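You operate a simulated robot arm through the tools that you are given. There is no shell and no other tool. Be economical: measure what you need, move in short steps, check, and stop when the job is done.

You are at the controls of a simulated two-armed robot. One attempt, no reset.

Task
Count the yellow notes, put them back and clear the display.
Fine: at counter 24, on the small note counter; leave the machine on.

Only the result counts: the job must be done as asked and must still hold three seconds after the hand-in. Knocking over, shifting, dropping, spilling or breaking anything else fails it.

Robot
Two 7-joint arms with two-finger parallel grippers on one trunk, on a base that drives. Base frame: it is fixed to the floor where the robot stands at the start and does not move with it; the origin is under the middle of the robot, x ahead of it, y to its left, z up; the surface under the hand at the start is at about z = 780. Readings come in mm, rad, newtons and seconds.
The left shoulder is at the start at [124, 171, 1162], the right one opposite. With the tool pointing down near the work surface each hand reaches from about 360 to 900 mm from the robot's upright axis, wherever it stands, measured 20 degrees to its own side. Places, roughly: green start key [500, 100, 800]; red clear key [500, 0, 800]; slot of the small note counter [600, 0, 800]; small note counter [500, 0, 800]; small note counter switch [500, 0, 800]. Payload 4.4 kg a hand.
The tool frame of a hand sits at the grasp point between the pads (the TCP): z along the fingers, y along the line on which they close. The tips reach 23 mm beyond it. Largest opening 94 mm; finger width 38, thickness 10; the body of the gripper, 54 by 96 mm, starts 39 mm behind the TCP.
Orientation is told as [roll, pitch, yaw] about the base's x, y, z axes, in that order, counted from this pose: with the fingers straight down and closing along the base's y, the tool's x points along the base's -x, its y along +y and its z along -z.

Tools
- The arms move only by the tool play_rows. It takes "left_rows", "right_rows" or both (then of equal length, played together; a hand with none holds still); each is a list of rows, each a list of 3 entries, a list of its own where there are three numbers: the shift along the tool's x, y, z in mm, then the turn, a rotation vector about the tool's x, y, z in rad, then the opening, from 0 (shut) to 1 (fully open). In form: [[[dx, dy, dz], [ax, ay, az], hand], ...]. A call has 1 to 8 rows; each row shifts and turns the commanded pose from where the row before left it, along the tool's axes as they then stand. A row lasts 0.2 s, in which the tool goes at most 50 mm and 0.15 rad; a call with a longer step from one row to the next is refused whole, and so is a gripper value outside its range. Where a pose cannot be reached the arm comes as near as it can. A force on the tool above 40 N (or 10 N above the force at the start of the call, whichever is more), or a blocked arm, ends the call early, and 0.2 s more pass. Each finger travels about 72 mm/s and halts on what it meets, pressing with about 28 N; the grip force reading is that of the motor and also rises with nothing between the fingers. The clock runs only during rows and for 0.2 s after the last one: add rows that do not move to give the fingers time. It gives the time, the measured TCP pose, the force on the tool (base axes), the opening and the grip force at its end, in the units of the frame above (readings bear some noise), with the torque about the TCP (base axes, N m) and any sound that the robot's microphone picked up.
- Cameras (640 x 400 px; columns grow to the right, rows downward): "scene" is now at [236.7, 21, 1300.1]; the picture's right is [0.23, -0.97, 0.00], its down [-0.56, -0.13, -0.81] and it looks along [0.79, 0.19, -0.58] (base axes); focal length 214 px, centre (320, 200). "left" rides on the left gripper at [86, -16, -74] in its tool frame; the picture's right is [0.18, 0.98, 0.00], its down [-0.58, 0.11, -0.81] and it looks along [-0.79, 0.15, 0.59] (tool axes); focal length 243 px, centre (320, 200). "right" rides on the right gripper at [86, 16, -75] in its tool frame; the picture's right is [-0.18, 0.98, 0.00], its down [-0.58, -0.11, -0.81] and it looks along [-0.79, -0.15, 0.59] (tool axes); focal length 243 px, centre (320, 200). There is no depth. A picture from a camera that has moved, and an enlarged one, comes with that camera's place and axes in the base frame and with its lens.
- capture(camera): a new picture of that camera. It takes no simulated time.
- move_column(by): slides the trunk up (or, below 0, down) by that many mm; the arms and the scene camera ride with it, the base frame stays. It gives what a move gives, with no picture.
- roll_base(legs): drives the robot by 1 to 6 legs, each [ahead, left, turn to the left] in mm, mm and rad, along the robot's own axes; the way and the turn of a leg run together, so that a leg with both is an arc; at most 1500 mm and 3.142 rad a leg. The arms and the cameras ride along, it lands a little off, and it stops where it bumps. It gives what a move gives.
- aim_head(pan, tilt): turns the head with the scene camera to pan (to the left, within 1.396 rad either way) and tilt (down, from -0.506 to 1.204), counted from straight ahead of the robot. It gives what a move gives.
- enlarge(camera, box): a new picture of the part [left, top, right, bottom] of that camera's present view, enlarged. It takes no simulated time.
- sign_off(): hands the job in; it is judged then, once.

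Work in short steps. Places have to be worked out from the pictures, the camera data and where the tool is seen: move nearer, look again, correct. Check each grasp and each placing, and mend what went wrong. You have 120 turns and 108 pictures in all, those below and enlarged ones among them. Open the grippers and draw the arms clear of the work before you hand the job in, unless the task says otherwise; then end with one line.

The tools are called after "Request:" as name(argument=value, ...) on one line, values as JSON. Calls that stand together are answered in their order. play_rows: Moves the arms, as the interface text tells. Its arguments: {"type":"object","properties":{"left_rows":{"type":"array"},"right_rows":{"type":"array"}},"required":[]} The other tools are called the same way: move_column (by) slides the trunk up or down; roll_base (legs) drives the base; aim_head (pan, tilt) turns the head that bears the scene camera; capture (camera) takes a picture; enlarge (camera, box) takes an enlarged picture of a part of a camera's view; sign_off () hands the job in.

At the start:

```text
time_s: 0.0
left_tool_pos: [409.5, 314.9, 1099.1]
left_orientation: [-0.001, 0.001, 0.001]
left_ft_force: [0.1, -1.0, -0.4]
left_torque: [0.02, -0.01, -0.02]
left_finger_gap: 94.2
left_grasp_force: 0.1
right_tool_pos: [526.6, -58.6, 1201.5]
right_orientation: [0.001, 0.001, -0.001]
right_ft_force: [0.3, -0.7, 0.0]
right_torque: [-0.02, 0.03, 0.02]
right_finger_gap: 94.1
right_grasp_force: 0.1
trunk travel left (down, up): [-175.0, 213.0]
robot x, y, heading: [0.8, 3.4, -0.0]
head pan, tilt: [0.232, 0.62]
```

scene: 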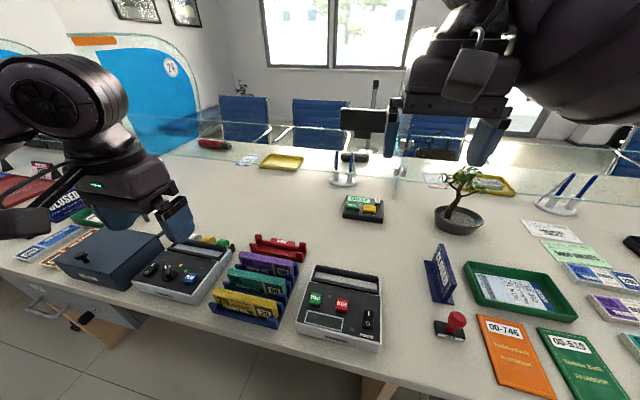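
right: 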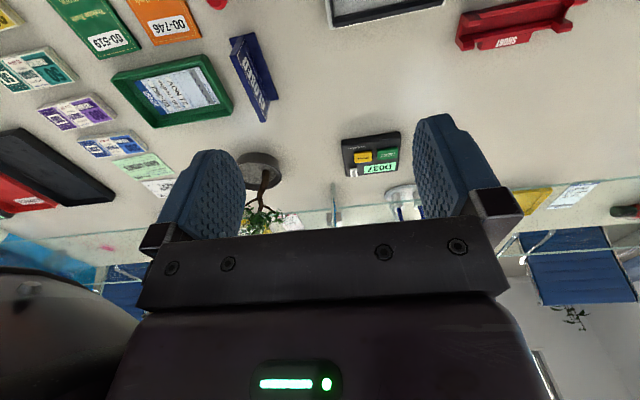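
left: 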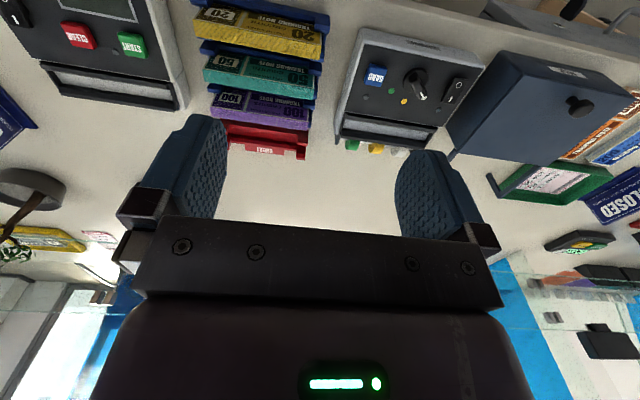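

I see the small note counter (green START, red CLEAR, rocker switch) with a note rack to its left holding yellow, green and purple notes. I take a closer look at both.

Request:
enlarge(camera="scene", box=[200, 220, 400, 360])

Request:
enlarge(camera="left", box=[0, 0, 340, 170])

```text
2.86 times, centred on (300, 290) of scene
camera zoom: at [236.7, 21.0, 1300.1], right [0.23, -0.97, 0.0], down [-0.56, -0.13, -0.81], along [0.79, 0.19, -0.58], focal length 613 px, centre (377, -57)
```

zoom: 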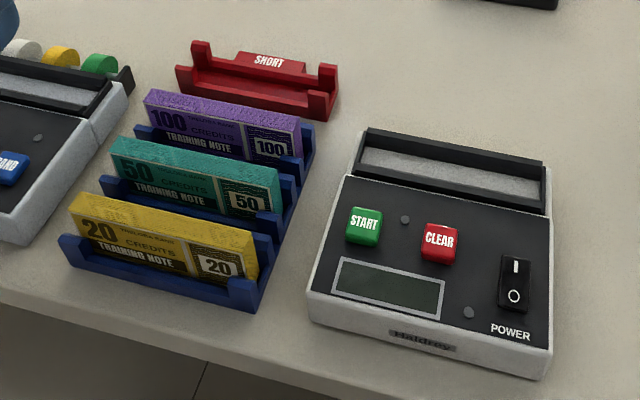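

```text
1.88 times, centred on (170, 85) of left
camera zoom: at [321.9, 298.2, 1174.4], right [-0.18, 0.98, 0.0], down [0.58, 0.11, 0.81], along [0.79, 0.15, -0.59], focal length 457 px, centre (602, 416)
```

zoom: 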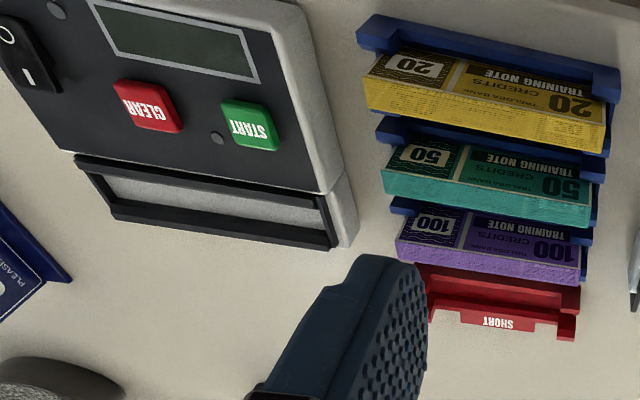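

Display is dark (machine off, O side presumably down). By triangulation the keys are about z 835: START ≈ [493, 91], CLEAR ≈ [494, 32], switch near [480, -30]; the yellow pack stands near [449, 241] with its thickness along x. I turn both hands so the fingers close along x, and shut the right one for pressing.

Request:
play_rows(left_rows=[[[0, 0, 0], [0, 0, 0.15], 1], [[0, 0, 0], [0, 0, 0.15], 1], [[0, 0, 0], [0, 0, 0.15], 1], [[0, 0, 0], [0, 0, 0.15], 1], [[0, 0, 0], [0, 0, 0.15], 1], [[0, 0, 0], [0, 0, 0.15], 1], [[0, 0, 0], [0, 0, 0.15], 1], [[0, 0, 0], [0, 0, 0.15], 1]], right_rows=[[[0, 0, 0], [0, 0, -0.15], 0], [[0, 0, 0], [0, 0, -0.15], 0], [[0, 0, 0], [0, 0, -0.15], 0], [[0, 0, 0], [0, 0, -0.15], 0], [[0, 0, 0], [0, 0, -0.15], 0], [[0, 0, 0], [0, 0, -0.15], 0], [[0, 0, 0], [0, 0, -0.15], 0], [[0, 0, 0], [0, 0, -0.15], 0]])

Request:
play_rows(left_rows=[[[0, 0, 0], [0, 0, 0.15], 1], [[0, 0, 0], [0, 0, 0.15], 1], [[0, 0, 0], [0, 0, 0.0708], 1], [[0, 0, 0], [0, 0, 0], 1]], right_rows=[[[0, 0, 0], [0, 0, -0.15], 0], [[0, 0, 0], [0, 0, -0.15], 0], [[0, 0, 0], [0, 0, -0.0708], 0], [[0, 0, 0], [0, 0, 0], 0]])

Request:
capture(camera="left")

Request:
capture(camera="right")

```text
time_s: 1.8
left_tool_pos: [408.5, 314.4, 1099.4]
left_orientation: [0.0, -0.001, -1.204]
left_ft_force: [0.8, 0.5, 0.3]
left_torque: [0.02, -0.03, 0.02]
left_finger_gap: 93.9
left_grasp_force: 0.0
right_tool_pos: [527.1, -58.2, 1202.9]
right_orientation: [-0.001, 0.001, 1.203]
right_ft_force: [-0.3, -0.5, 0.4]
right_torque: [-0.01, -0.01, -0.02]
right_finger_gap: 0.1
right_grasp_force: 28.0
trunk travel left (down, up): [-175.0, 213.0]
robot x, y, heading: [1.5, 2.6, -0.003]
head pan, tilt: [0.232, 0.62]
```

```text
time_s: 2.8
left_tool_pos: [408.9, 312.8, 1100.0]
left_orientation: [0.0, 0.001, -1.57]
left_ft_force: [0.7, 0.4, 0.1]
left_torque: [-0.05, 0.01, -0.01]
left_finger_gap: 94.1
left_grasp_force: 0.0
right_tool_pos: [497.0, -47.8, 1200.3]
right_orientation: [0.0, 0.0, 1.568]
right_ft_force: [-0.7, 0.0, -0.1]
right_torque: [0.05, 0.01, 0.02]
right_finger_gap: 0.0
right_grasp_force: 28.1
right hand out of reach, approached as far as the arm can: row 2, 3
trunk travel left (down, up): [-175.0, 213.0]
robot x, y, heading: [-2.5, -0.1, 0.001]
head pan, tilt: [0.232, 0.62]
```

```text
102 pictures are left
camera left: at [392.2, 400.9, 1173.7], right [0.98, 0.18, 0.0], down [0.11, -0.58, 0.81], along [0.15, -0.79, -0.59], focal length 243 px, centre (320, 200)
```

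left: 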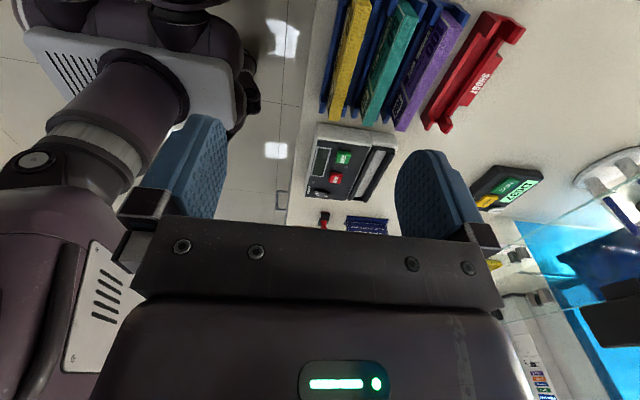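

```text
101 pictures are left
camera right: at [480.3, -135.2, 1273.8], right [-0.98, 0.19, 0.0], down [0.11, 0.58, 0.81], along [0.15, 0.79, -0.59], focal length 243 px, centre (320, 200)
```

right: 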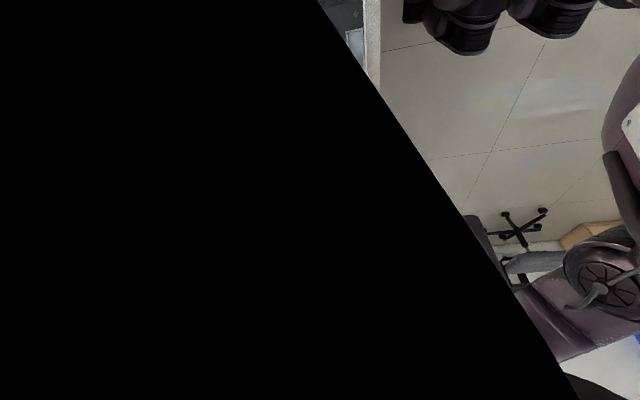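

The left view shows the rack from above at an angle; I enlarge it. The right camera is hidden by its own arm; lowering that hand should free it.

Request:
enlarge(camera="left", box=[280, 0, 540, 200])

Request:
play_rows(right_rows=[[[0, 0, 45], [0, 0, 0], 0], [[0, 0, 45], [0, 0, 0], 0], [[0, 0, 45], [0, 0, 0], 0], [[0, 0, 45], [0, 0, 0], 0]])

Request:
capture(camera="right")

```text
2.00 times, centred on (410, 100) of left
camera zoom: at [392.2, 400.9, 1173.7], right [0.98, 0.18, 0.0], down [0.11, -0.58, 0.81], along [0.15, -0.79, -0.59], focal length 485 px, centre (140, 400)
```

zoom: 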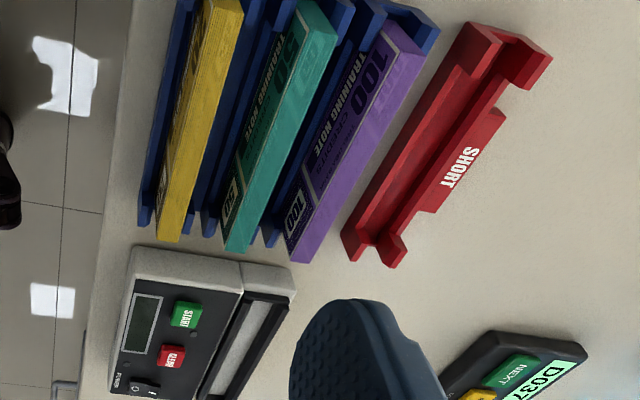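

```text
time_s: 3.8
left_tool_pos: [407.1, 313.9, 1098.3]
left_orientation: [0.0, 0.0, -1.572]
left_ft_force: [0.2, 0.0, 0.2]
left_torque: [-0.06, 0.03, 0.02]
left_finger_gap: 93.7
left_grasp_force: 0.0
right_tool_pos: [485.3, -51.9, 1072.2]
right_orientation: [0.0, -0.002, 1.565]
right_ft_force: [0.3, -0.1, 0.2]
right_torque: [-0.01, -0.02, -0.01]
right_finger_gap: 0.0
right_grasp_force: 27.4
right hand out of reach, approached as far as the arm can: row 2, 3, 4
trunk travel left (down, up): [-175.0, 213.0]
robot x, y, heading: [-1.6, 0.8, -0.0]
head pan, tilt: [0.232, 0.62]
```

```text
99 pictures are left
camera right: at [468.0, -138.3, 1145.8], right [-0.98, 0.19, 0.0], down [0.11, 0.58, 0.81], along [0.15, 0.79, -0.59], focal length 243 px, centre (320, 200)
```

right: 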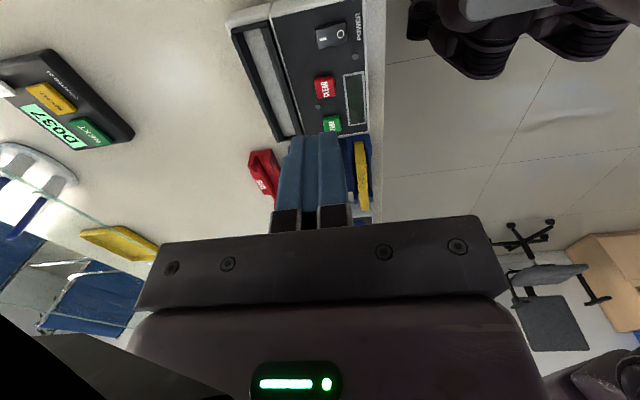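

The right hand is at a wrist limit with that yaw; the left hand is already well oriented and can do everything. I park the right hand out to the right, turning it back.

Request:
play_rows(right_rows=[[[0, 0, -20], [0, 0, 0.15], 0], [[30, 0, -20], [0, 0, 0.15], 0], [[40, 0, -20], [0, 0, 0.15], 0], [[40, 0, 0], [0, 0, 0.15], 0], [[40, 0, 0], [0, 0, 0.15], 0], [[30, -30, 0], [0, 0, 0.15], 0], [[20, -40, 0], [0, 0, 0.15], 0], [[20, -40, 0], [0, 0, 0.15], 0]])

Request:
capture(camera="scene")

```text
time_s: 5.6
left_tool_pos: [406.8, 313.0, 1099.5]
left_orientation: [0.002, 0.0, -1.572]
left_ft_force: [-1.5, 0.4, -0.9]
left_torque: [-0.01, 0.0, 0.02]
left_finger_gap: 94.0
left_grasp_force: 0.0
right_tool_pos: [442.1, -321.3, 1131.1]
right_orientation: [0.001, 0.0, 0.369]
right_ft_force: [-0.6, -0.4, -0.1]
right_torque: [0.0, -0.04, -0.01]
right_finger_gap: 0.0
right_grasp_force: 28.2
trunk travel left (down, up): [-175.0, 213.0]
robot x, y, heading: [-5.9, 0.2, -0.001]
head pan, tilt: [0.232, 0.62]
```

```text
98 pictures are left
camera scene: at [235.7, 20.0, 1300.5], right [0.23, -0.97, 0.0], down [-0.56, -0.13, -0.81], along [0.79, 0.19, -0.58], focal length 214 px, centre (320, 200)
```

scene: 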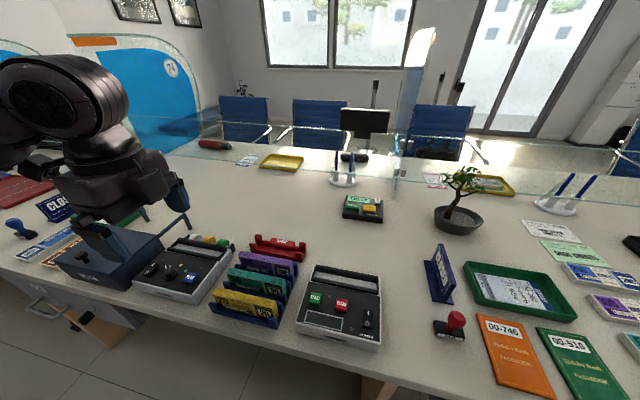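

The right hand is clear. Left tool axes are now x→base +y, y→base +x, z→down. I bring the left hand, shut, above the switch.

Request:
play_rows(left_rows=[[[-43, 9, 17], [0, 0, 0], 0], [[-43, 9, 17], [0, 0, 0], 0], [[-43, 9, 17], [0, 0, 0], 0], [[-43, 9, 17], [0, 0, 0], 0], [[-43, 9, 17], [0, 0, 0], 0], [[-43, 9, 17], [0, 0, 0], 0], [[-43, 9, 17], [0, 0, 0], 0], [[-42, 9, 17], [0, 0, 0], 0]])

Request:
capture(camera="left")

Request:
enlarge(camera="scene", box=[200, 220, 400, 360])

```text
time_s: 7.4
left_tool_pos: [483.7, -33.0, 962.9]
left_orientation: [0.001, 0.001, -1.57]
left_ft_force: [-0.3, 0.1, -0.5]
left_torque: [0.04, 0.02, -0.01]
left_finger_gap: 0.0
left_grasp_force: 28.2
right_tool_pos: [443.7, -319.8, 1130.3]
right_orientation: [0.002, 0.001, 0.373]
right_ft_force: [-0.1, 0.3, -0.6]
right_torque: [-0.01, -0.01, 0.0]
right_finger_gap: 0.1
right_grasp_force: 27.7
trunk travel left (down, up): [-175.0, 213.0]
robot x, y, heading: [-1.1, -1.2, 0.003]
head pan, tilt: [0.232, 0.62]
```

```text
97 pictures are left
camera left: at [467.3, 55.3, 1038.2], right [0.98, 0.18, 0.0], down [0.11, -0.58, 0.81], along [0.15, -0.79, -0.59], focal length 243 px, centre (320, 200)
```

left: 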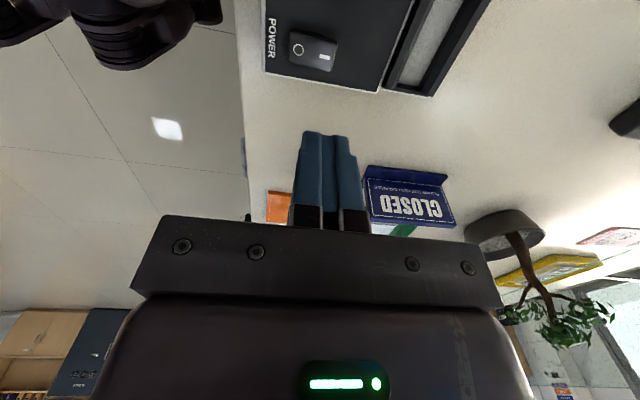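

```text
2.86 times, centred on (300, 290) of scene
camera zoom: at [237.1, 20.0, 1300.0], right [0.23, -0.97, 0.0], down [-0.56, -0.13, -0.81], along [0.79, 0.19, -0.58], focal length 613 px, centre (377, -57)
```

zoom: 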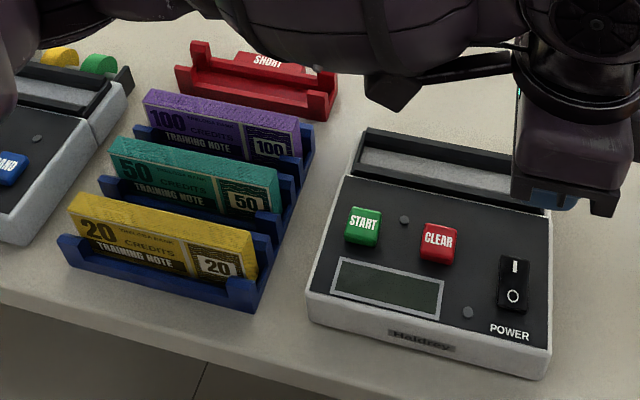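

The "I" end of the rocker triangulates to about [490, -27, 838]; the tip must come to z≈838 so TCP ≈ 861. I go to just above it.

Request:
play_rows(left_rows=[[[6, 10, 30], [0, 0, 0], 0], [[0, 0, 30], [0, 0, 0], 0], [[0, 0, 24], [0, 0, 0], 0], [[0, 0, 0], [0, 0, 0], 0]])

Request:
enlarge(camera="left", box=[220, 0, 480, 200])

Request:
enlarge(camera="scene", box=[280, 240, 400, 360])

```text
time_s: 8.4
left_tool_pos: [491.1, -24.1, 879.0]
left_orientation: [0.0, -0.001, -1.57]
left_ft_force: [-0.7, 0.0, -0.6]
left_torque: [0.0, 0.02, -0.02]
left_finger_gap: 0.0
left_grasp_force: 28.2
right_tool_pos: [443.9, -319.7, 1130.3]
right_orientation: [0.001, 0.001, 0.371]
right_ft_force: [-1.0, -0.6, -0.5]
right_torque: [0.0, -0.01, 0.01]
right_finger_gap: 0.0
right_grasp_force: 28.2
trunk travel left (down, up): [-175.0, 213.0]
robot x, y, heading: [-0.2, 3.2, -0.002]
head pan, tilt: [0.232, 0.62]
```

```text
2.00 times, centred on (350, 100) of left
camera zoom: at [475.0, 63.0, 954.1], right [0.98, 0.18, 0.0], down [0.11, -0.58, 0.81], along [0.15, -0.79, -0.59], focal length 485 px, centre (260, 400)
```

zoom: 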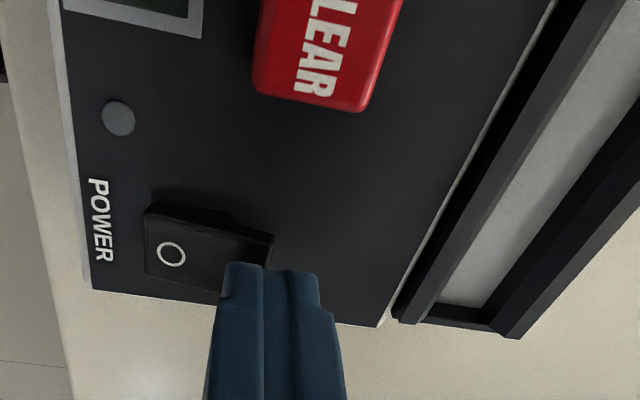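

```text
3.33 times, centred on (340, 300) of scene
camera zoom: at [236.4, 20.9, 1300.2], right [0.23, -0.97, 0.0], down [-0.56, -0.13, -0.81], along [0.79, 0.19, -0.58], focal length 715 px, centre (253, -133)
```

zoom: 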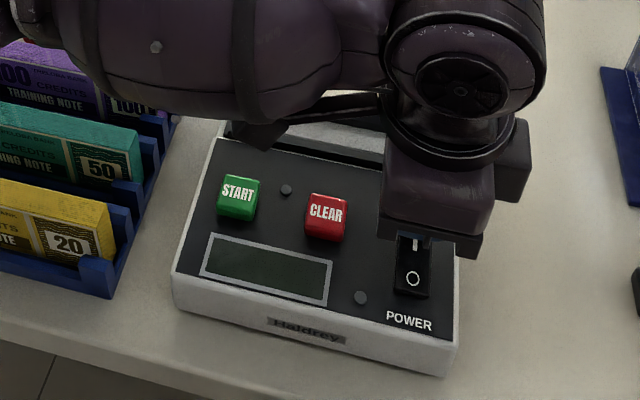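

The shut fingertips hover over the I end. I press down in small steps.

Request:
play_rows(left_rows=[[[0, 2, 6], [0, 0, 0], 0], [[0, 0, 4], [0, 0, 0], 0], [[0, 0, 3], [0, 0, 0], 0], [[0, 0, 3], [0, 0, 0], 0], [[0, 0, 2], [0, 0, 0], 0]])

Request:
enlarge(camera="scene", box=[280, 240, 400, 360])

Request:
enlarge(camera="left", box=[220, 0, 480, 200])

```text
time_s: 9.6
left_tool_pos: [493.2, -23.4, 863.2]
left_orientation: [0.005, -0.004, -1.569]
left_ft_force: [0.6, 0.8, 16.0]
left_torque: [0.13, 0.12, 0.02]
left_finger_gap: 0.1
left_grasp_force: 28.5
right_tool_pos: [442.0, -319.6, 1132.4]
right_orientation: [-0.002, -0.001, 0.371]
right_ft_force: [-1.4, 0.3, -0.2]
right_torque: [-0.02, 0.03, 0.05]
right_finger_gap: 0.0
right_grasp_force: 28.6
trunk travel left (down, up): [-175.0, 213.0]
robot x, y, heading: [-0.6, 0.7, 0.003]
head pan, tilt: [0.232, 0.62]
```

```text
3.33 times, centred on (340, 300) of scene
camera zoom: at [235.6, 21.1, 1300.7], right [0.23, -0.97, 0.0], down [-0.56, -0.13, -0.81], along [0.79, 0.19, -0.58], focal length 715 px, centre (253, -133)
```

zoom: 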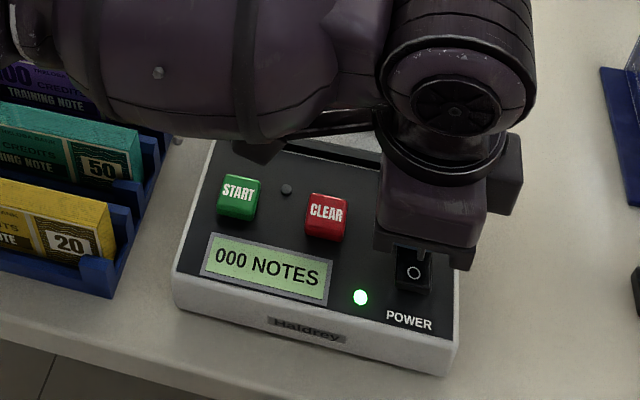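

```text
2.00 times, centred on (350, 100) of left
camera zoom: at [476.0, 63.9, 938.3], right [0.98, 0.18, 0.0], down [0.11, -0.58, 0.81], along [0.15, -0.79, -0.59], focal length 485 px, centre (260, 400)
```

zoom: 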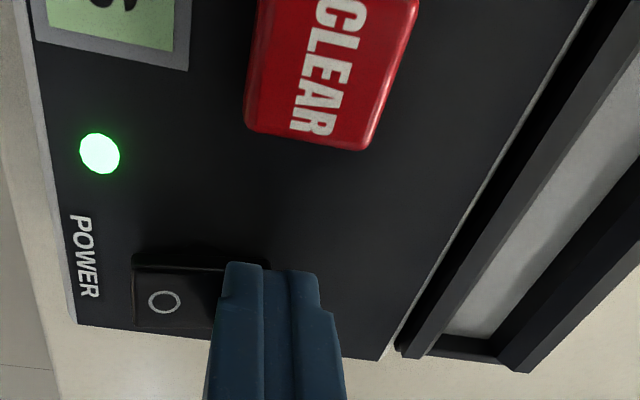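

The machine is on, showing "000 NOTES". I lift off and go over the yellow pack to look at it closely.

Request:
play_rows(left_rows=[[[0, 0, -40], [0, 0, 0], 0], [[0, 0, -45], [0, 0, 0], 0], [[30, -5, -35], [0, 0, 0], 0], [[45, -5, 0], [0, 0, 0], 0.3], [[45, -10, 0], [0, 0, 0], 0.6], [[45, -10, 0], [0, 0, 0], 0.6], [[45, -10, 0], [0, 0, 0], 0.6], [[45, -5, 0], [0, 0, 0], 0.6]])

Request:
capture(camera="left")

Request:
enlarge(camera="scene", box=[200, 220, 400, 360])

```text
time_s: 11.4
left_tool_pos: [444.2, 231.3, 984.2]
left_orientation: [0.002, 0.0, -1.571]
left_ft_force: [0.0, 0.1, -0.2]
left_torque: [-0.02, -0.04, 0.0]
left_finger_gap: 56.2
left_grasp_force: 0.1
right_tool_pos: [441.4, -319.0, 1132.6]
right_orientation: [0.0, -0.002, 0.372]
right_ft_force: [-0.2, -0.1, 0.8]
right_torque: [-0.03, -0.03, -0.01]
right_finger_gap: 0.0
right_grasp_force: 27.9
trunk travel left (down, up): [-175.0, 213.0]
robot x, y, heading: [0.8, 0.3, 0.0]
head pan, tilt: [0.232, 0.62]
```

```text
91 pictures are left
camera left: at [428.9, 319.3, 1059.3], right [0.98, 0.18, 0.0], down [0.11, -0.58, 0.81], along [0.15, -0.79, -0.59], focal length 243 px, centre (320, 200)
```

left: 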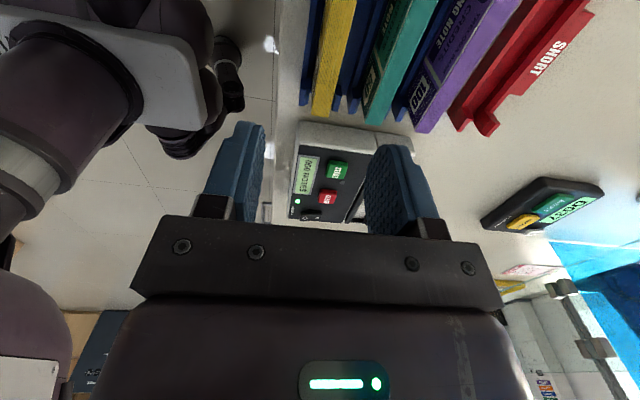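

```text
2.86 times, centred on (300, 290) of scene
camera zoom: at [235.6, 21.7, 1300.5], right [0.23, -0.97, 0.0], down [-0.56, -0.13, -0.81], along [0.79, 0.19, -0.58], focal length 613 px, centre (377, -57)
```

zoom: 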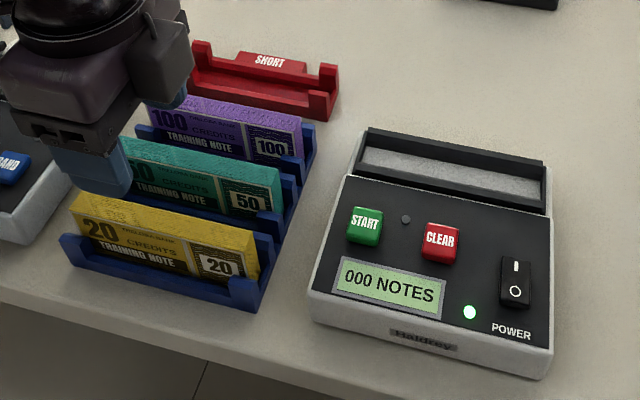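

I enlarge the left view on the rack and shift +y for a second look with the whole pack in frame.

Request:
enlarge(camera="left", box=[280, 0, 500, 140])

Request:
play_rows(left_rows=[[[40, 0, 0], [0, 0, 0], 0.6], [[45, 0, 0], [0, 0, 0], 0.6], [[45, 0, 0], [0, 0, 0], 0.6], [[0, 0, 0], [0, 0, 0], 0.6]])

Request:
enlarge(camera="left", box=[260, 0, 560, 200])

Request:
enlarge(camera="scene", box=[200, 230, 310, 330])

```text
2.86 times, centred on (390, 70) of left
camera zoom: at [428.9, 319.3, 1059.3], right [0.98, 0.18, 0.0], down [0.11, -0.58, 0.81], along [0.15, -0.79, -0.59], focal length 693 px, centre (120, 571)
```

zoom: 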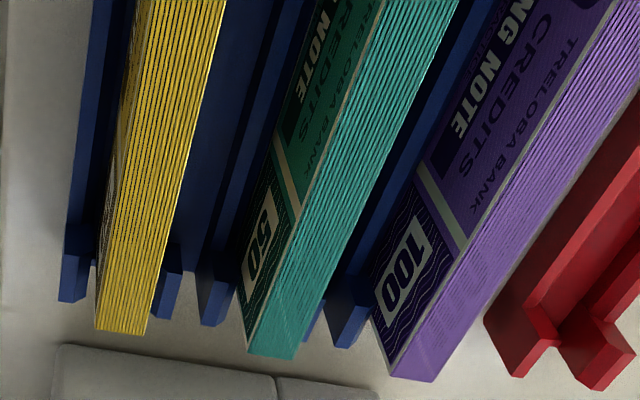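

```text
time_s: 12.4
left_tool_pos: [448.1, 362.1, 984.2]
left_orientation: [0.0, 0.0, -1.571]
left_ft_force: [0.3, -0.3, 0.5]
left_torque: [-0.02, 0.0, -0.02]
left_finger_gap: 56.4
left_grasp_force: 0.1
right_tool_pos: [444.3, -320.4, 1130.4]
right_orientation: [0.0, 0.001, 0.369]
right_ft_force: [0.3, -0.2, 0.0]
right_torque: [0.02, 0.02, 0.01]
right_finger_gap: 0.0
right_grasp_force: 28.3
trunk travel left (down, up): [-175.0, 213.0]
robot x, y, heading: [2.7, -0.5, 0.001]
head pan, tilt: [0.232, 0.62]
```

```text
2.00 times, centred on (410, 100) of left
camera zoom: at [432.3, 448.7, 1059.1], right [0.98, 0.18, 0.0], down [0.11, -0.58, 0.81], along [0.15, -0.79, -0.59], focal length 485 px, centre (140, 400)
```

zoom: 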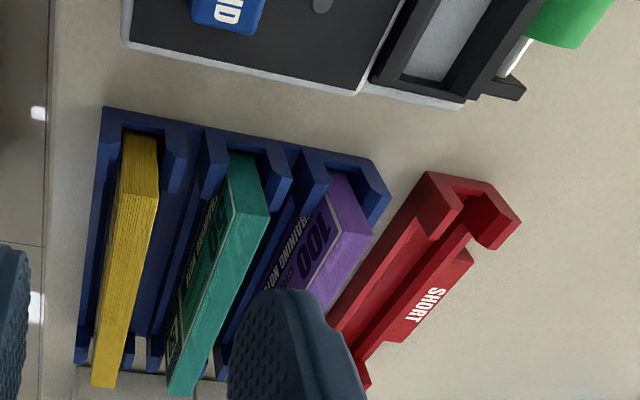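

```text
4.00 times, centred on (255, 280) of scene
camera zoom: at [237.4, 20.7, 1299.8], right [0.23, -0.97, 0.0], down [-0.56, -0.13, -0.81], along [0.79, 0.19, -0.58], focal length 858 px, centre (580, -120)
```

zoom: 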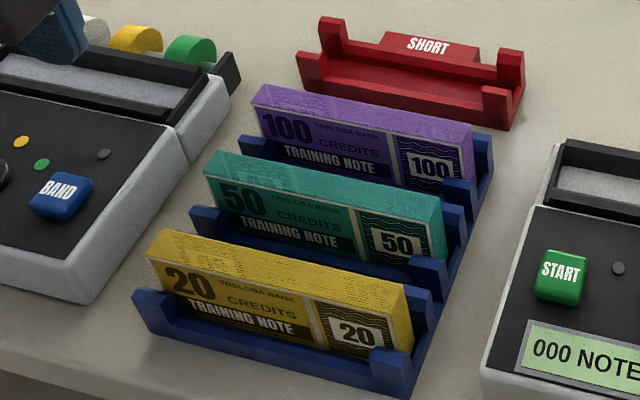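

Top of the yellow pack: about x 447–465 at its -y end (y≈172) and 442–461 at its +y end (y≈320), z≈848, yawed about +0.03. I check whether it leans with a tighter zoom, and measure the counter's hopper too.

Request:
enlarge(camera="scene", box=[240, 260, 310, 330])

Request:
enlarge(camera="scene", box=[300, 255, 390, 315])

Request:
enlarge(camera="left", box=[290, 60, 390, 200])

```text
5.71 times, centred on (275, 295) of scene
camera zoom: at [237.4, 20.7, 1299.8], right [0.23, -0.97, 0.0], down [-0.56, -0.13, -0.81], along [0.79, 0.19, -0.58], focal length 1226 px, centre (577, -343)
```

zoom: 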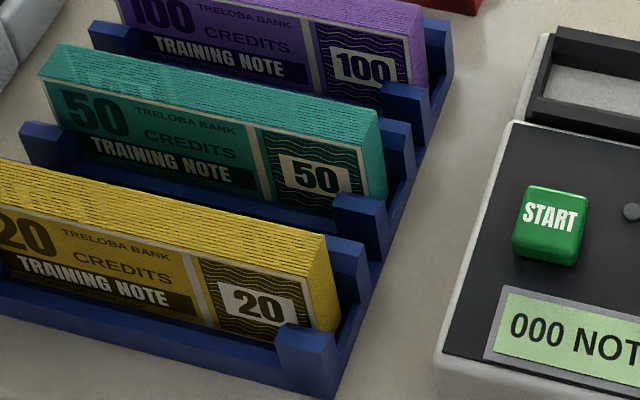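

```text
6.67 times, centred on (345, 285) of scene
camera zoom: at [237.4, 20.7, 1299.8], right [0.23, -0.97, 0.0], down [-0.56, -0.13, -0.81], along [0.79, 0.19, -0.58], focal length 1430 px, centre (153, -367)
```

zoom: 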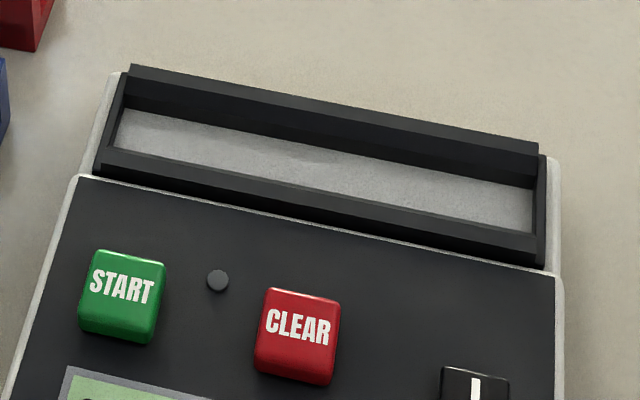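

```text
2.86 times, centred on (340, 130) of left
camera zoom: at [432.3, 448.7, 1059.1], right [0.98, 0.18, 0.0], down [0.11, -0.58, 0.81], along [0.15, -0.79, -0.59], focal length 693 px, centre (263, 400)
```

zoom: 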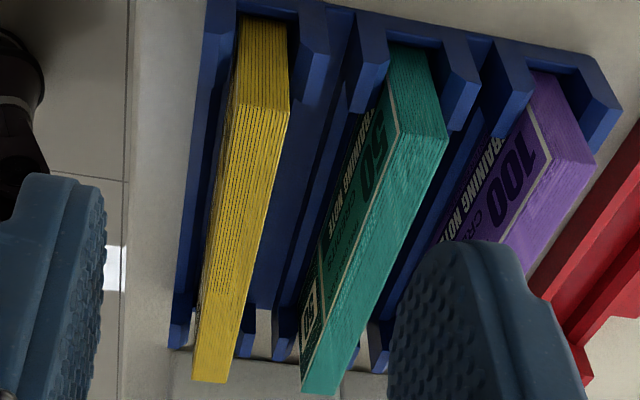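

The pack stands upright: x 447–465, y 173–324, z ≈788–848, no noticeable yaw. Before grasping, I look at the hopper from above to place it precisely.

Request:
play_rows(left_rows=[[[-45, 10, 0], [0, 0, 0], 0.4], [[-45, 15, 0], [0, 0, 0], 0.4], [[-45, 15, 0], [0, 0, 0], 0.4], [[-45, 15, 0], [0, 0, 0], 0.4], [[-42, 15, 0], [0, 0, 0], 0.4], [[0, 10, 0], [0, 0, 0], 0.4]])

Request:
capture(camera="left")

Request:
enlarge(camera="left", box=[220, 0, 400, 180])

```text
time_s: 13.8
left_tool_pos: [529.0, 138.7, 983.0]
left_orientation: [0.001, 0.001, -1.571]
left_ft_force: [-0.3, 0.2, 0.5]
left_torque: [0.01, -0.02, 0.01]
left_finger_gap: 37.7
left_grasp_force: 0.0
right_tool_pos: [443.1, -317.4, 1131.1]
right_orientation: [0.002, -0.001, 0.371]
right_ft_force: [1.2, -0.2, 0.7]
right_torque: [0.03, 0.0, 0.04]
right_finger_gap: 0.0
right_grasp_force: 28.3
trunk travel left (down, up): [-175.0, 213.0]
robot x, y, heading: [1.1, 1.4, -0.003]
head pan, tilt: [0.232, 0.62]
```

```text
83 pictures are left
camera left: at [511.9, 226.4, 1057.4], right [0.98, 0.18, 0.0], down [0.11, -0.58, 0.81], along [0.15, -0.79, -0.59], focal length 243 px, centre (320, 200)
```

left: 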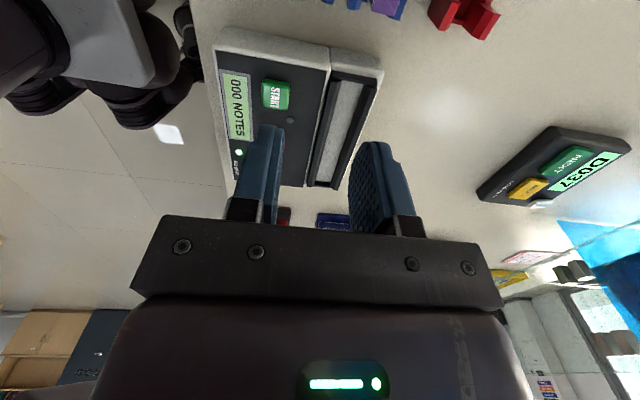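

```text
2.22 times, centred on (310, 90) of left
camera zoom: at [511.9, 226.4, 1057.4], right [0.98, 0.18, 0.0], down [0.11, -0.58, 0.81], along [0.15, -0.79, -0.59], focal length 539 px, centre (342, 444)
```

zoom: 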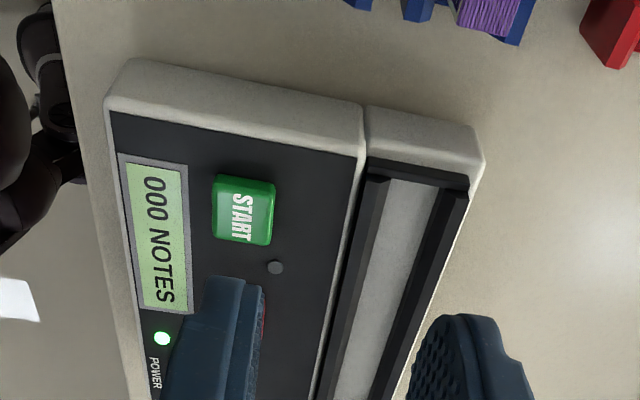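

I zoom tightly on the hopper's +y end in both cameras to get its inner width, and on its -y end.

Request:
enlarge(camera="scene", box=[308, 258, 348, 283])

Request:
enlarge(camera="scene", box=[355, 270, 395, 295])

Request:
enlarge(camera="left", box=[315, 40, 379, 80])

```text
16.00 times, centred on (328, 270) of scene
camera zoom: at [236.4, 21.5, 1300.2], right [0.23, -0.97, 0.0], down [-0.56, -0.13, -0.81], along [0.79, 0.19, -0.58], focal length 3432 px, centre (192, -928)
```

zoom: 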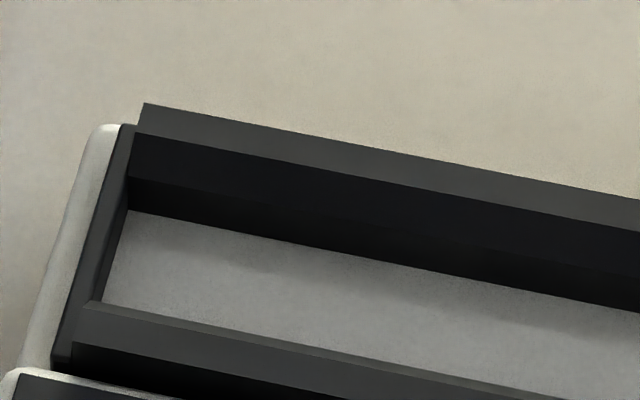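

```text
16.00 times, centred on (375, 282) of scene
camera zoom: at [236.4, 21.5, 1300.2], right [0.23, -0.97, 0.0], down [-0.56, -0.13, -0.81], along [0.79, 0.19, -0.58], focal length 3432 px, centre (-560, -1120)
```

zoom: 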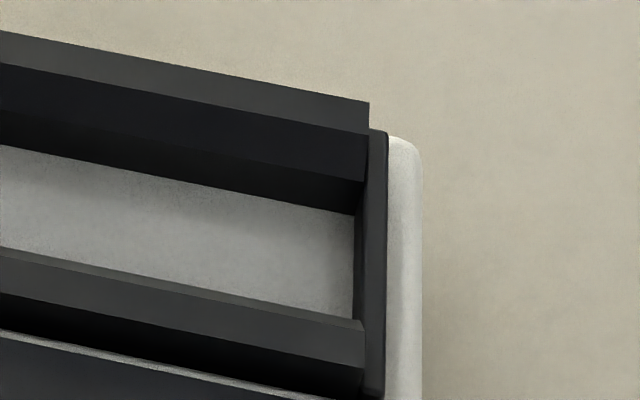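

```text
10.00 times, centred on (347, 60) of left
camera zoom: at [511.9, 226.4, 1057.4], right [0.98, 0.18, 0.0], down [0.11, -0.58, 0.81], along [0.15, -0.79, -0.59], focal length 2426 px, centre (50, 1600)
```

zoom: 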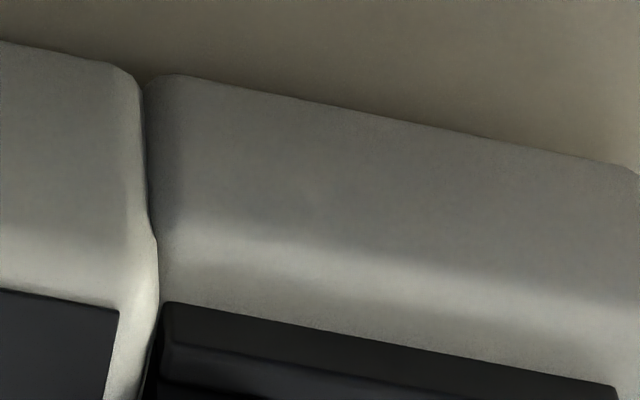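

Hopper slot: inner x ≈554–586, y ≈ -46–113, rim z≈825, floor ≈804, unrotated; the pack (18×151×60) fits with its long side along y. Pack→slot shift is about +116 in x and -211 in y. I go above the yellow pack.

Request:
play_rows(left_rows=[[[40, -25, 0], [0, 0, 0], 0.4], [[40, -25, 20], [0, 0, 0], 0.4], [[28, -23, 30], [0, 0, 0], 0.4], [[0, 0, 33], [0, 0, 0], 0.4], [[0, 0, 0], [0, 0, 0], 0.4]])

Request:
capture(camera="left")

Request:
enlarge(camera="scene", box=[200, 220, 310, 330])

```text
refused: row 2 steps farther than a row can; nothing moved
```

```text
78 pictures are left
camera left: at [511.9, 226.4, 1057.4], right [0.98, 0.18, 0.0], down [0.11, -0.58, 0.81], along [0.15, -0.79, -0.59], focal length 243 px, centre (320, 200)
```

left: 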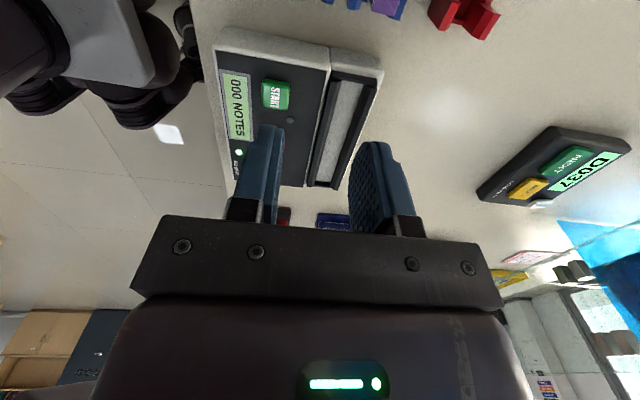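

```text
3.64 times, centred on (255, 275) of scene
camera zoom: at [236.4, 21.5, 1300.2], right [0.23, -0.97, 0.0], down [-0.56, -0.13, -0.81], along [0.79, 0.19, -0.58], focal length 780 px, centre (556, -73)
```

zoom: 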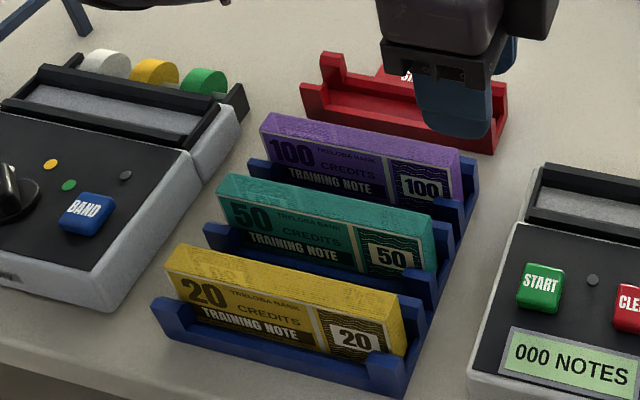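

A row was too long; I split it into smaller ones.

Request:
play_rows(left_rows=[[[36, -25, 0], [0, 0, 0], 0.4], [[36, -25, 0], [0, 0, 0], 0.4], [[36, -23, 20], [0, 0, 0], 0.4], [[0, 0, 33], [0, 0, 0], 0.4], [[0, 0, 30], [0, 0, 0], 0.4], [[0, 0, 0], [0, 0, 0], 0.4]])

Request:
capture(camera="left")

Request:
enlarge(camera="scene", box=[200, 220, 310, 330])

```text
time_s: 15.2
left_tool_pos: [453.8, 248.1, 899.2]
left_orientation: [0.001, 0.002, -1.571]
left_ft_force: [0.8, -0.3, 0.4]
left_torque: [-0.02, 0.01, 0.01]
left_finger_gap: 37.9
left_grasp_force: 0.1
right_tool_pos: [442.3, -319.5, 1129.5]
right_orientation: [0.0, -0.001, 0.372]
right_ft_force: [0.8, 0.4, 0.8]
right_torque: [0.03, 0.01, -0.02]
right_finger_gap: 0.0
right_grasp_force: 27.7
trunk travel left (down, up): [-175.0, 213.0]
robot x, y, heading: [-0.6, 0.5, -0.0]
head pan, tilt: [0.232, 0.62]
```

```text
76 pictures are left
camera left: at [438.2, 335.0, 973.1], right [0.98, 0.18, 0.0], down [0.11, -0.58, 0.81], along [0.15, -0.79, -0.59], focal length 243 px, centre (320, 200)
```

left: 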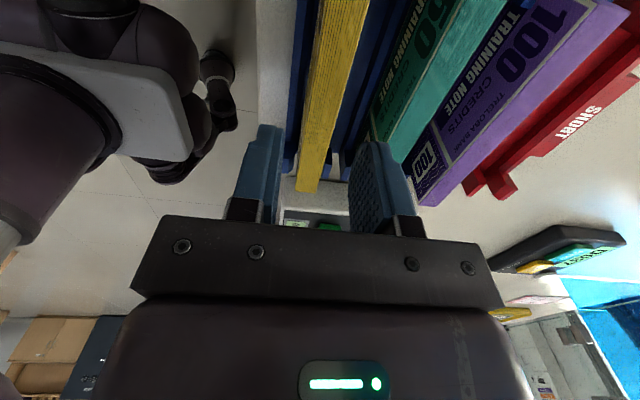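

```text
3.64 times, centred on (255, 275) of scene
camera zoom: at [236.6, 20.8, 1300.2], right [0.23, -0.97, 0.0], down [-0.56, -0.13, -0.81], along [0.79, 0.19, -0.58], focal length 780 px, centre (556, -73)
```

zoom: 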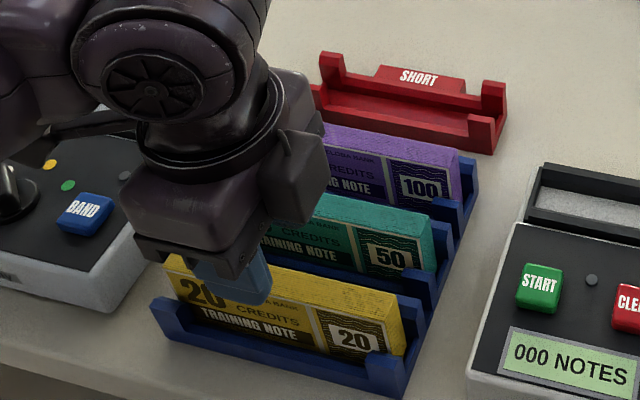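

The pack centre measures x≈457, and the hand is at 454–455, so I shift +2.5 and descend to TCP ≈853, with fingertips about 18 mm down on the pack's sides.

Request:
play_rows(left_rows=[[[0, 2.5, 15], [0, 0, 0], 0.4], [[0, 0, 12], [0, 0, 0], 0.4], [[0, 0, 10], [0, 0, 0], 0.4], [[0, 0, 9], [0, 0, 0], 0.4], [[0, 0, 0], [0, 0, 0], 0.4]])

Request:
capture(camera="left")

Request:
enlarge(camera="scene", box=[200, 220, 310, 330])

```text
time_s: 16.4
left_tool_pos: [456.6, 249.3, 851.9]
left_orientation: [0.0, 0.001, -1.572]
left_ft_force: [-0.3, -1.2, -0.5]
left_torque: [0.0, 0.02, 0.01]
left_finger_gap: 37.6
left_grasp_force: 0.1
right_tool_pos: [443.1, -319.3, 1130.3]
right_orientation: [-0.001, 0.001, 0.37]
right_ft_force: [0.5, 0.6, -0.8]
right_torque: [0.03, 0.0, 0.03]
right_finger_gap: 0.1
right_grasp_force: 27.9
trunk travel left (down, up): [-175.0, 213.0]
robot x, y, heading: [-4.8, -3.0, -0.002]
head pan, tilt: [0.232, 0.62]
```

```text
74 pictures are left
camera left: at [440.6, 335.5, 926.7], right [0.98, 0.18, 0.0], down [0.11, -0.58, 0.81], along [0.15, -0.79, -0.59], focal length 243 px, centre (320, 200)
```

left: 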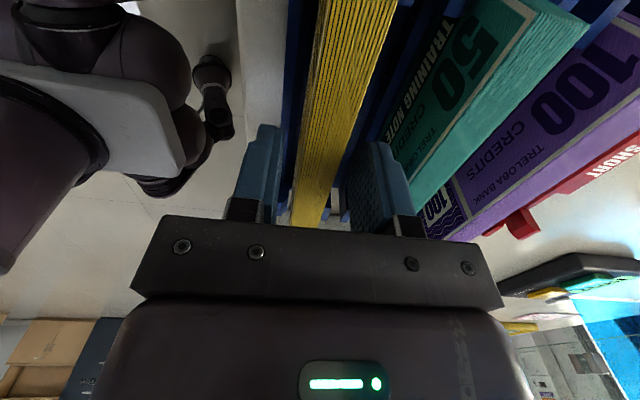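

```text
3.64 times, centred on (255, 275) of scene
camera zoom: at [236.6, 20.9, 1300.1], right [0.23, -0.97, 0.0], down [-0.56, -0.13, -0.81], along [0.79, 0.19, -0.58], focal length 780 px, centre (556, -73)
```

zoom: 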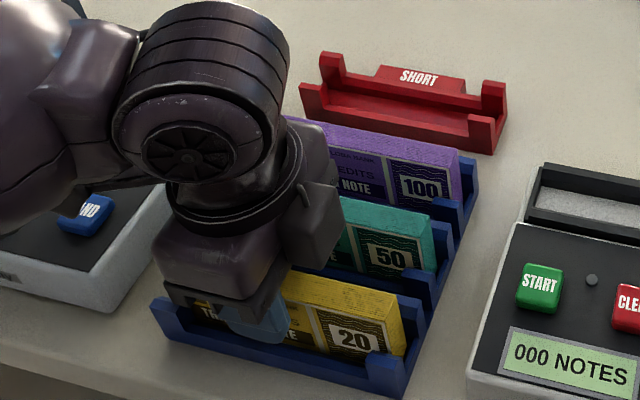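

The pack lies centred between the pads and nothing else is touched. I close.

Request:
play_rows(left_rows=[[[0, 0, 0], [0, 0, 0], 0.25], [[0, 0, 0], [0, 0, 0], 0], [[0, 0, 0], [0, 0, 0], 0], [[0, 0, 0], [0, 0, 0], 0]])

```text
time_s: 17.4
left_tool_pos: [457.0, 247.6, 849.6]
left_orientation: [0.0, -0.003, -1.572]
left_ft_force: [-0.5, -0.3, 0.4]
left_torque: [0.01, 0.0, -0.05]
left_finger_gap: 17.6
left_grasp_force: 27.6
right_tool_pos: [443.2, -319.4, 1130.4]
right_orientation: [0.0, 0.0, 0.374]
right_ft_force: [-0.2, 0.3, -0.4]
right_torque: [0.0, 0.0, -0.02]
right_finger_gap: 0.0
right_grasp_force: 28.2
trunk travel left (down, up): [-175.0, 213.0]
robot x, y, heading: [-1.3, 1.8, 0.002]
head pan, tilt: [0.232, 0.62]
```

Gripped at 17.6 mm. I record TCP ≈ [456.7, 248.5, 852] as the return pose and lift straight up 70 mm.

Request:
play_rows(left_rows=[[[0, 0, -8], [0, 0, 0], 0], [[0, 0, -15], [0, 0, 0], 0], [[0, 0, -22], [0, 0, 0], 0], [[0, 0, -25], [0, 0, 0], 0], [[0, 0, -20], [0, 0, 0], 0], [[0, 0, 0], [0, 0, 0], 0]])

Request:
capture(camera="scene")

Request:
capture(camera="left")

```text
time_s: 18.8
left_tool_pos: [457.3, 248.5, 942.0]
left_orientation: [0.0, 0.0, -1.572]
left_ft_force: [0.0, 0.1, -1.0]
left_torque: [-0.03, -0.03, 0.03]
left_finger_gap: 17.4
left_grasp_force: 28.1
right_tool_pos: [444.0, -318.9, 1129.6]
right_orientation: [0.0, 0.0, 0.372]
right_ft_force: [-0.3, -0.2, 0.7]
right_torque: [0.01, -0.04, -0.01]
right_finger_gap: 0.0
right_grasp_force: 27.6
trunk travel left (down, up): [-175.0, 213.0]
robot x, y, heading: [-1.8, -2.5, -0.0]
head pan, tilt: [0.232, 0.62]
```

```text
72 pictures are left
camera scene: at [236.9, 21.0, 1300.0], right [0.23, -0.97, 0.0], down [-0.56, -0.13, -0.81], along [0.79, 0.19, -0.58], focal length 214 px, centre (320, 200)
```

scene: 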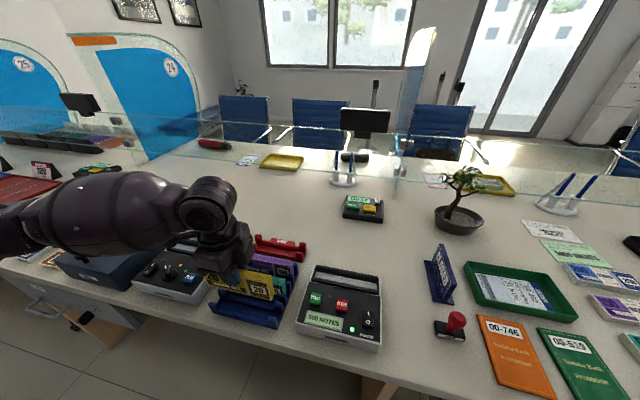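

```text
71 pictures are left
camera left: at [440.9, 334.5, 1017.7], right [0.98, 0.18, 0.0], down [0.11, -0.58, 0.81], along [0.15, -0.79, -0.59], focal length 243 px, centre (320, 200)
```

left: 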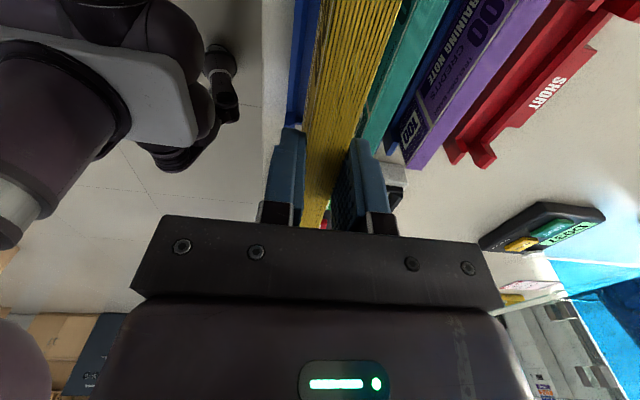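

The pack is held level and clear of the rack. I carry it over the hopper at this height (bottom ≈878, clear of everything).

Request:
play_rows(left_rows=[[[-42, 22, 0], [0, 0, 0], 0], [[-43, 23, 0], [0, 0, 0], 0], [[-43, 23, 0], [0, 0, 0], 0], [[-43, 23, 0], [0, 0, 0], 0], [[-42, 22, 0], [0, 0, 0], 0], [[0, 0, 15], [0, 0, 0], 0], [[0, 0, 0], [0, 0, 0], 0]])

Request:
capture(camera="left")

Request:
enlarge(camera="scene", box=[290, 230, 390, 320])

```text
time_s: 20.4
left_tool_pos: [569.7, 35.0, 925.8]
left_orientation: [0.001, -0.001, -1.569]
left_ft_force: [0.1, -0.1, -1.4]
left_torque: [-0.02, 0.03, 0.03]
left_finger_gap: 17.9
left_grasp_force: 27.9
right_tool_pos: [442.8, -319.7, 1131.0]
right_orientation: [0.0, 0.0, 0.37]
right_ft_force: [0.5, 0.7, -0.1]
right_torque: [-0.01, 0.01, -0.02]
right_finger_gap: 0.0
right_grasp_force: 27.6
trunk travel left (down, up): [-175.0, 213.0]
robot x, y, heading: [-2.2, -1.2, -0.004]
head pan, tilt: [0.232, 0.62]
```

```text
70 pictures are left
camera left: at [554.0, 122.1, 1001.1], right [0.98, 0.18, 0.0], down [0.11, -0.58, 0.81], along [0.15, -0.79, -0.59], focal length 243 px, centre (320, 200)
```

left: 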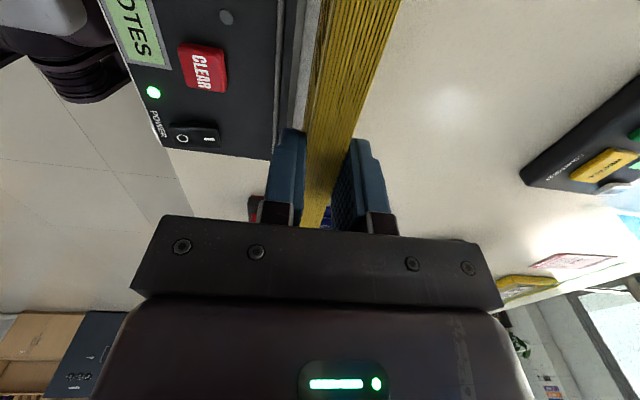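

```text
4.44 times, centred on (340, 275) of scene
camera zoom: at [236.7, 20.7, 1300.1], right [0.23, -0.97, 0.0], down [-0.56, -0.13, -0.81], along [0.79, 0.19, -0.58], focal length 953 px, centre (231, -133)
```

zoom: 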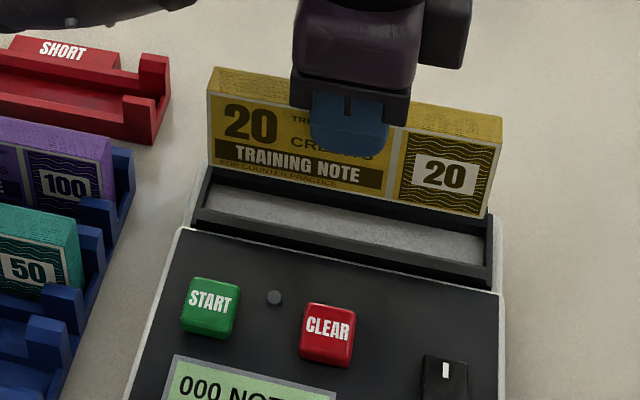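

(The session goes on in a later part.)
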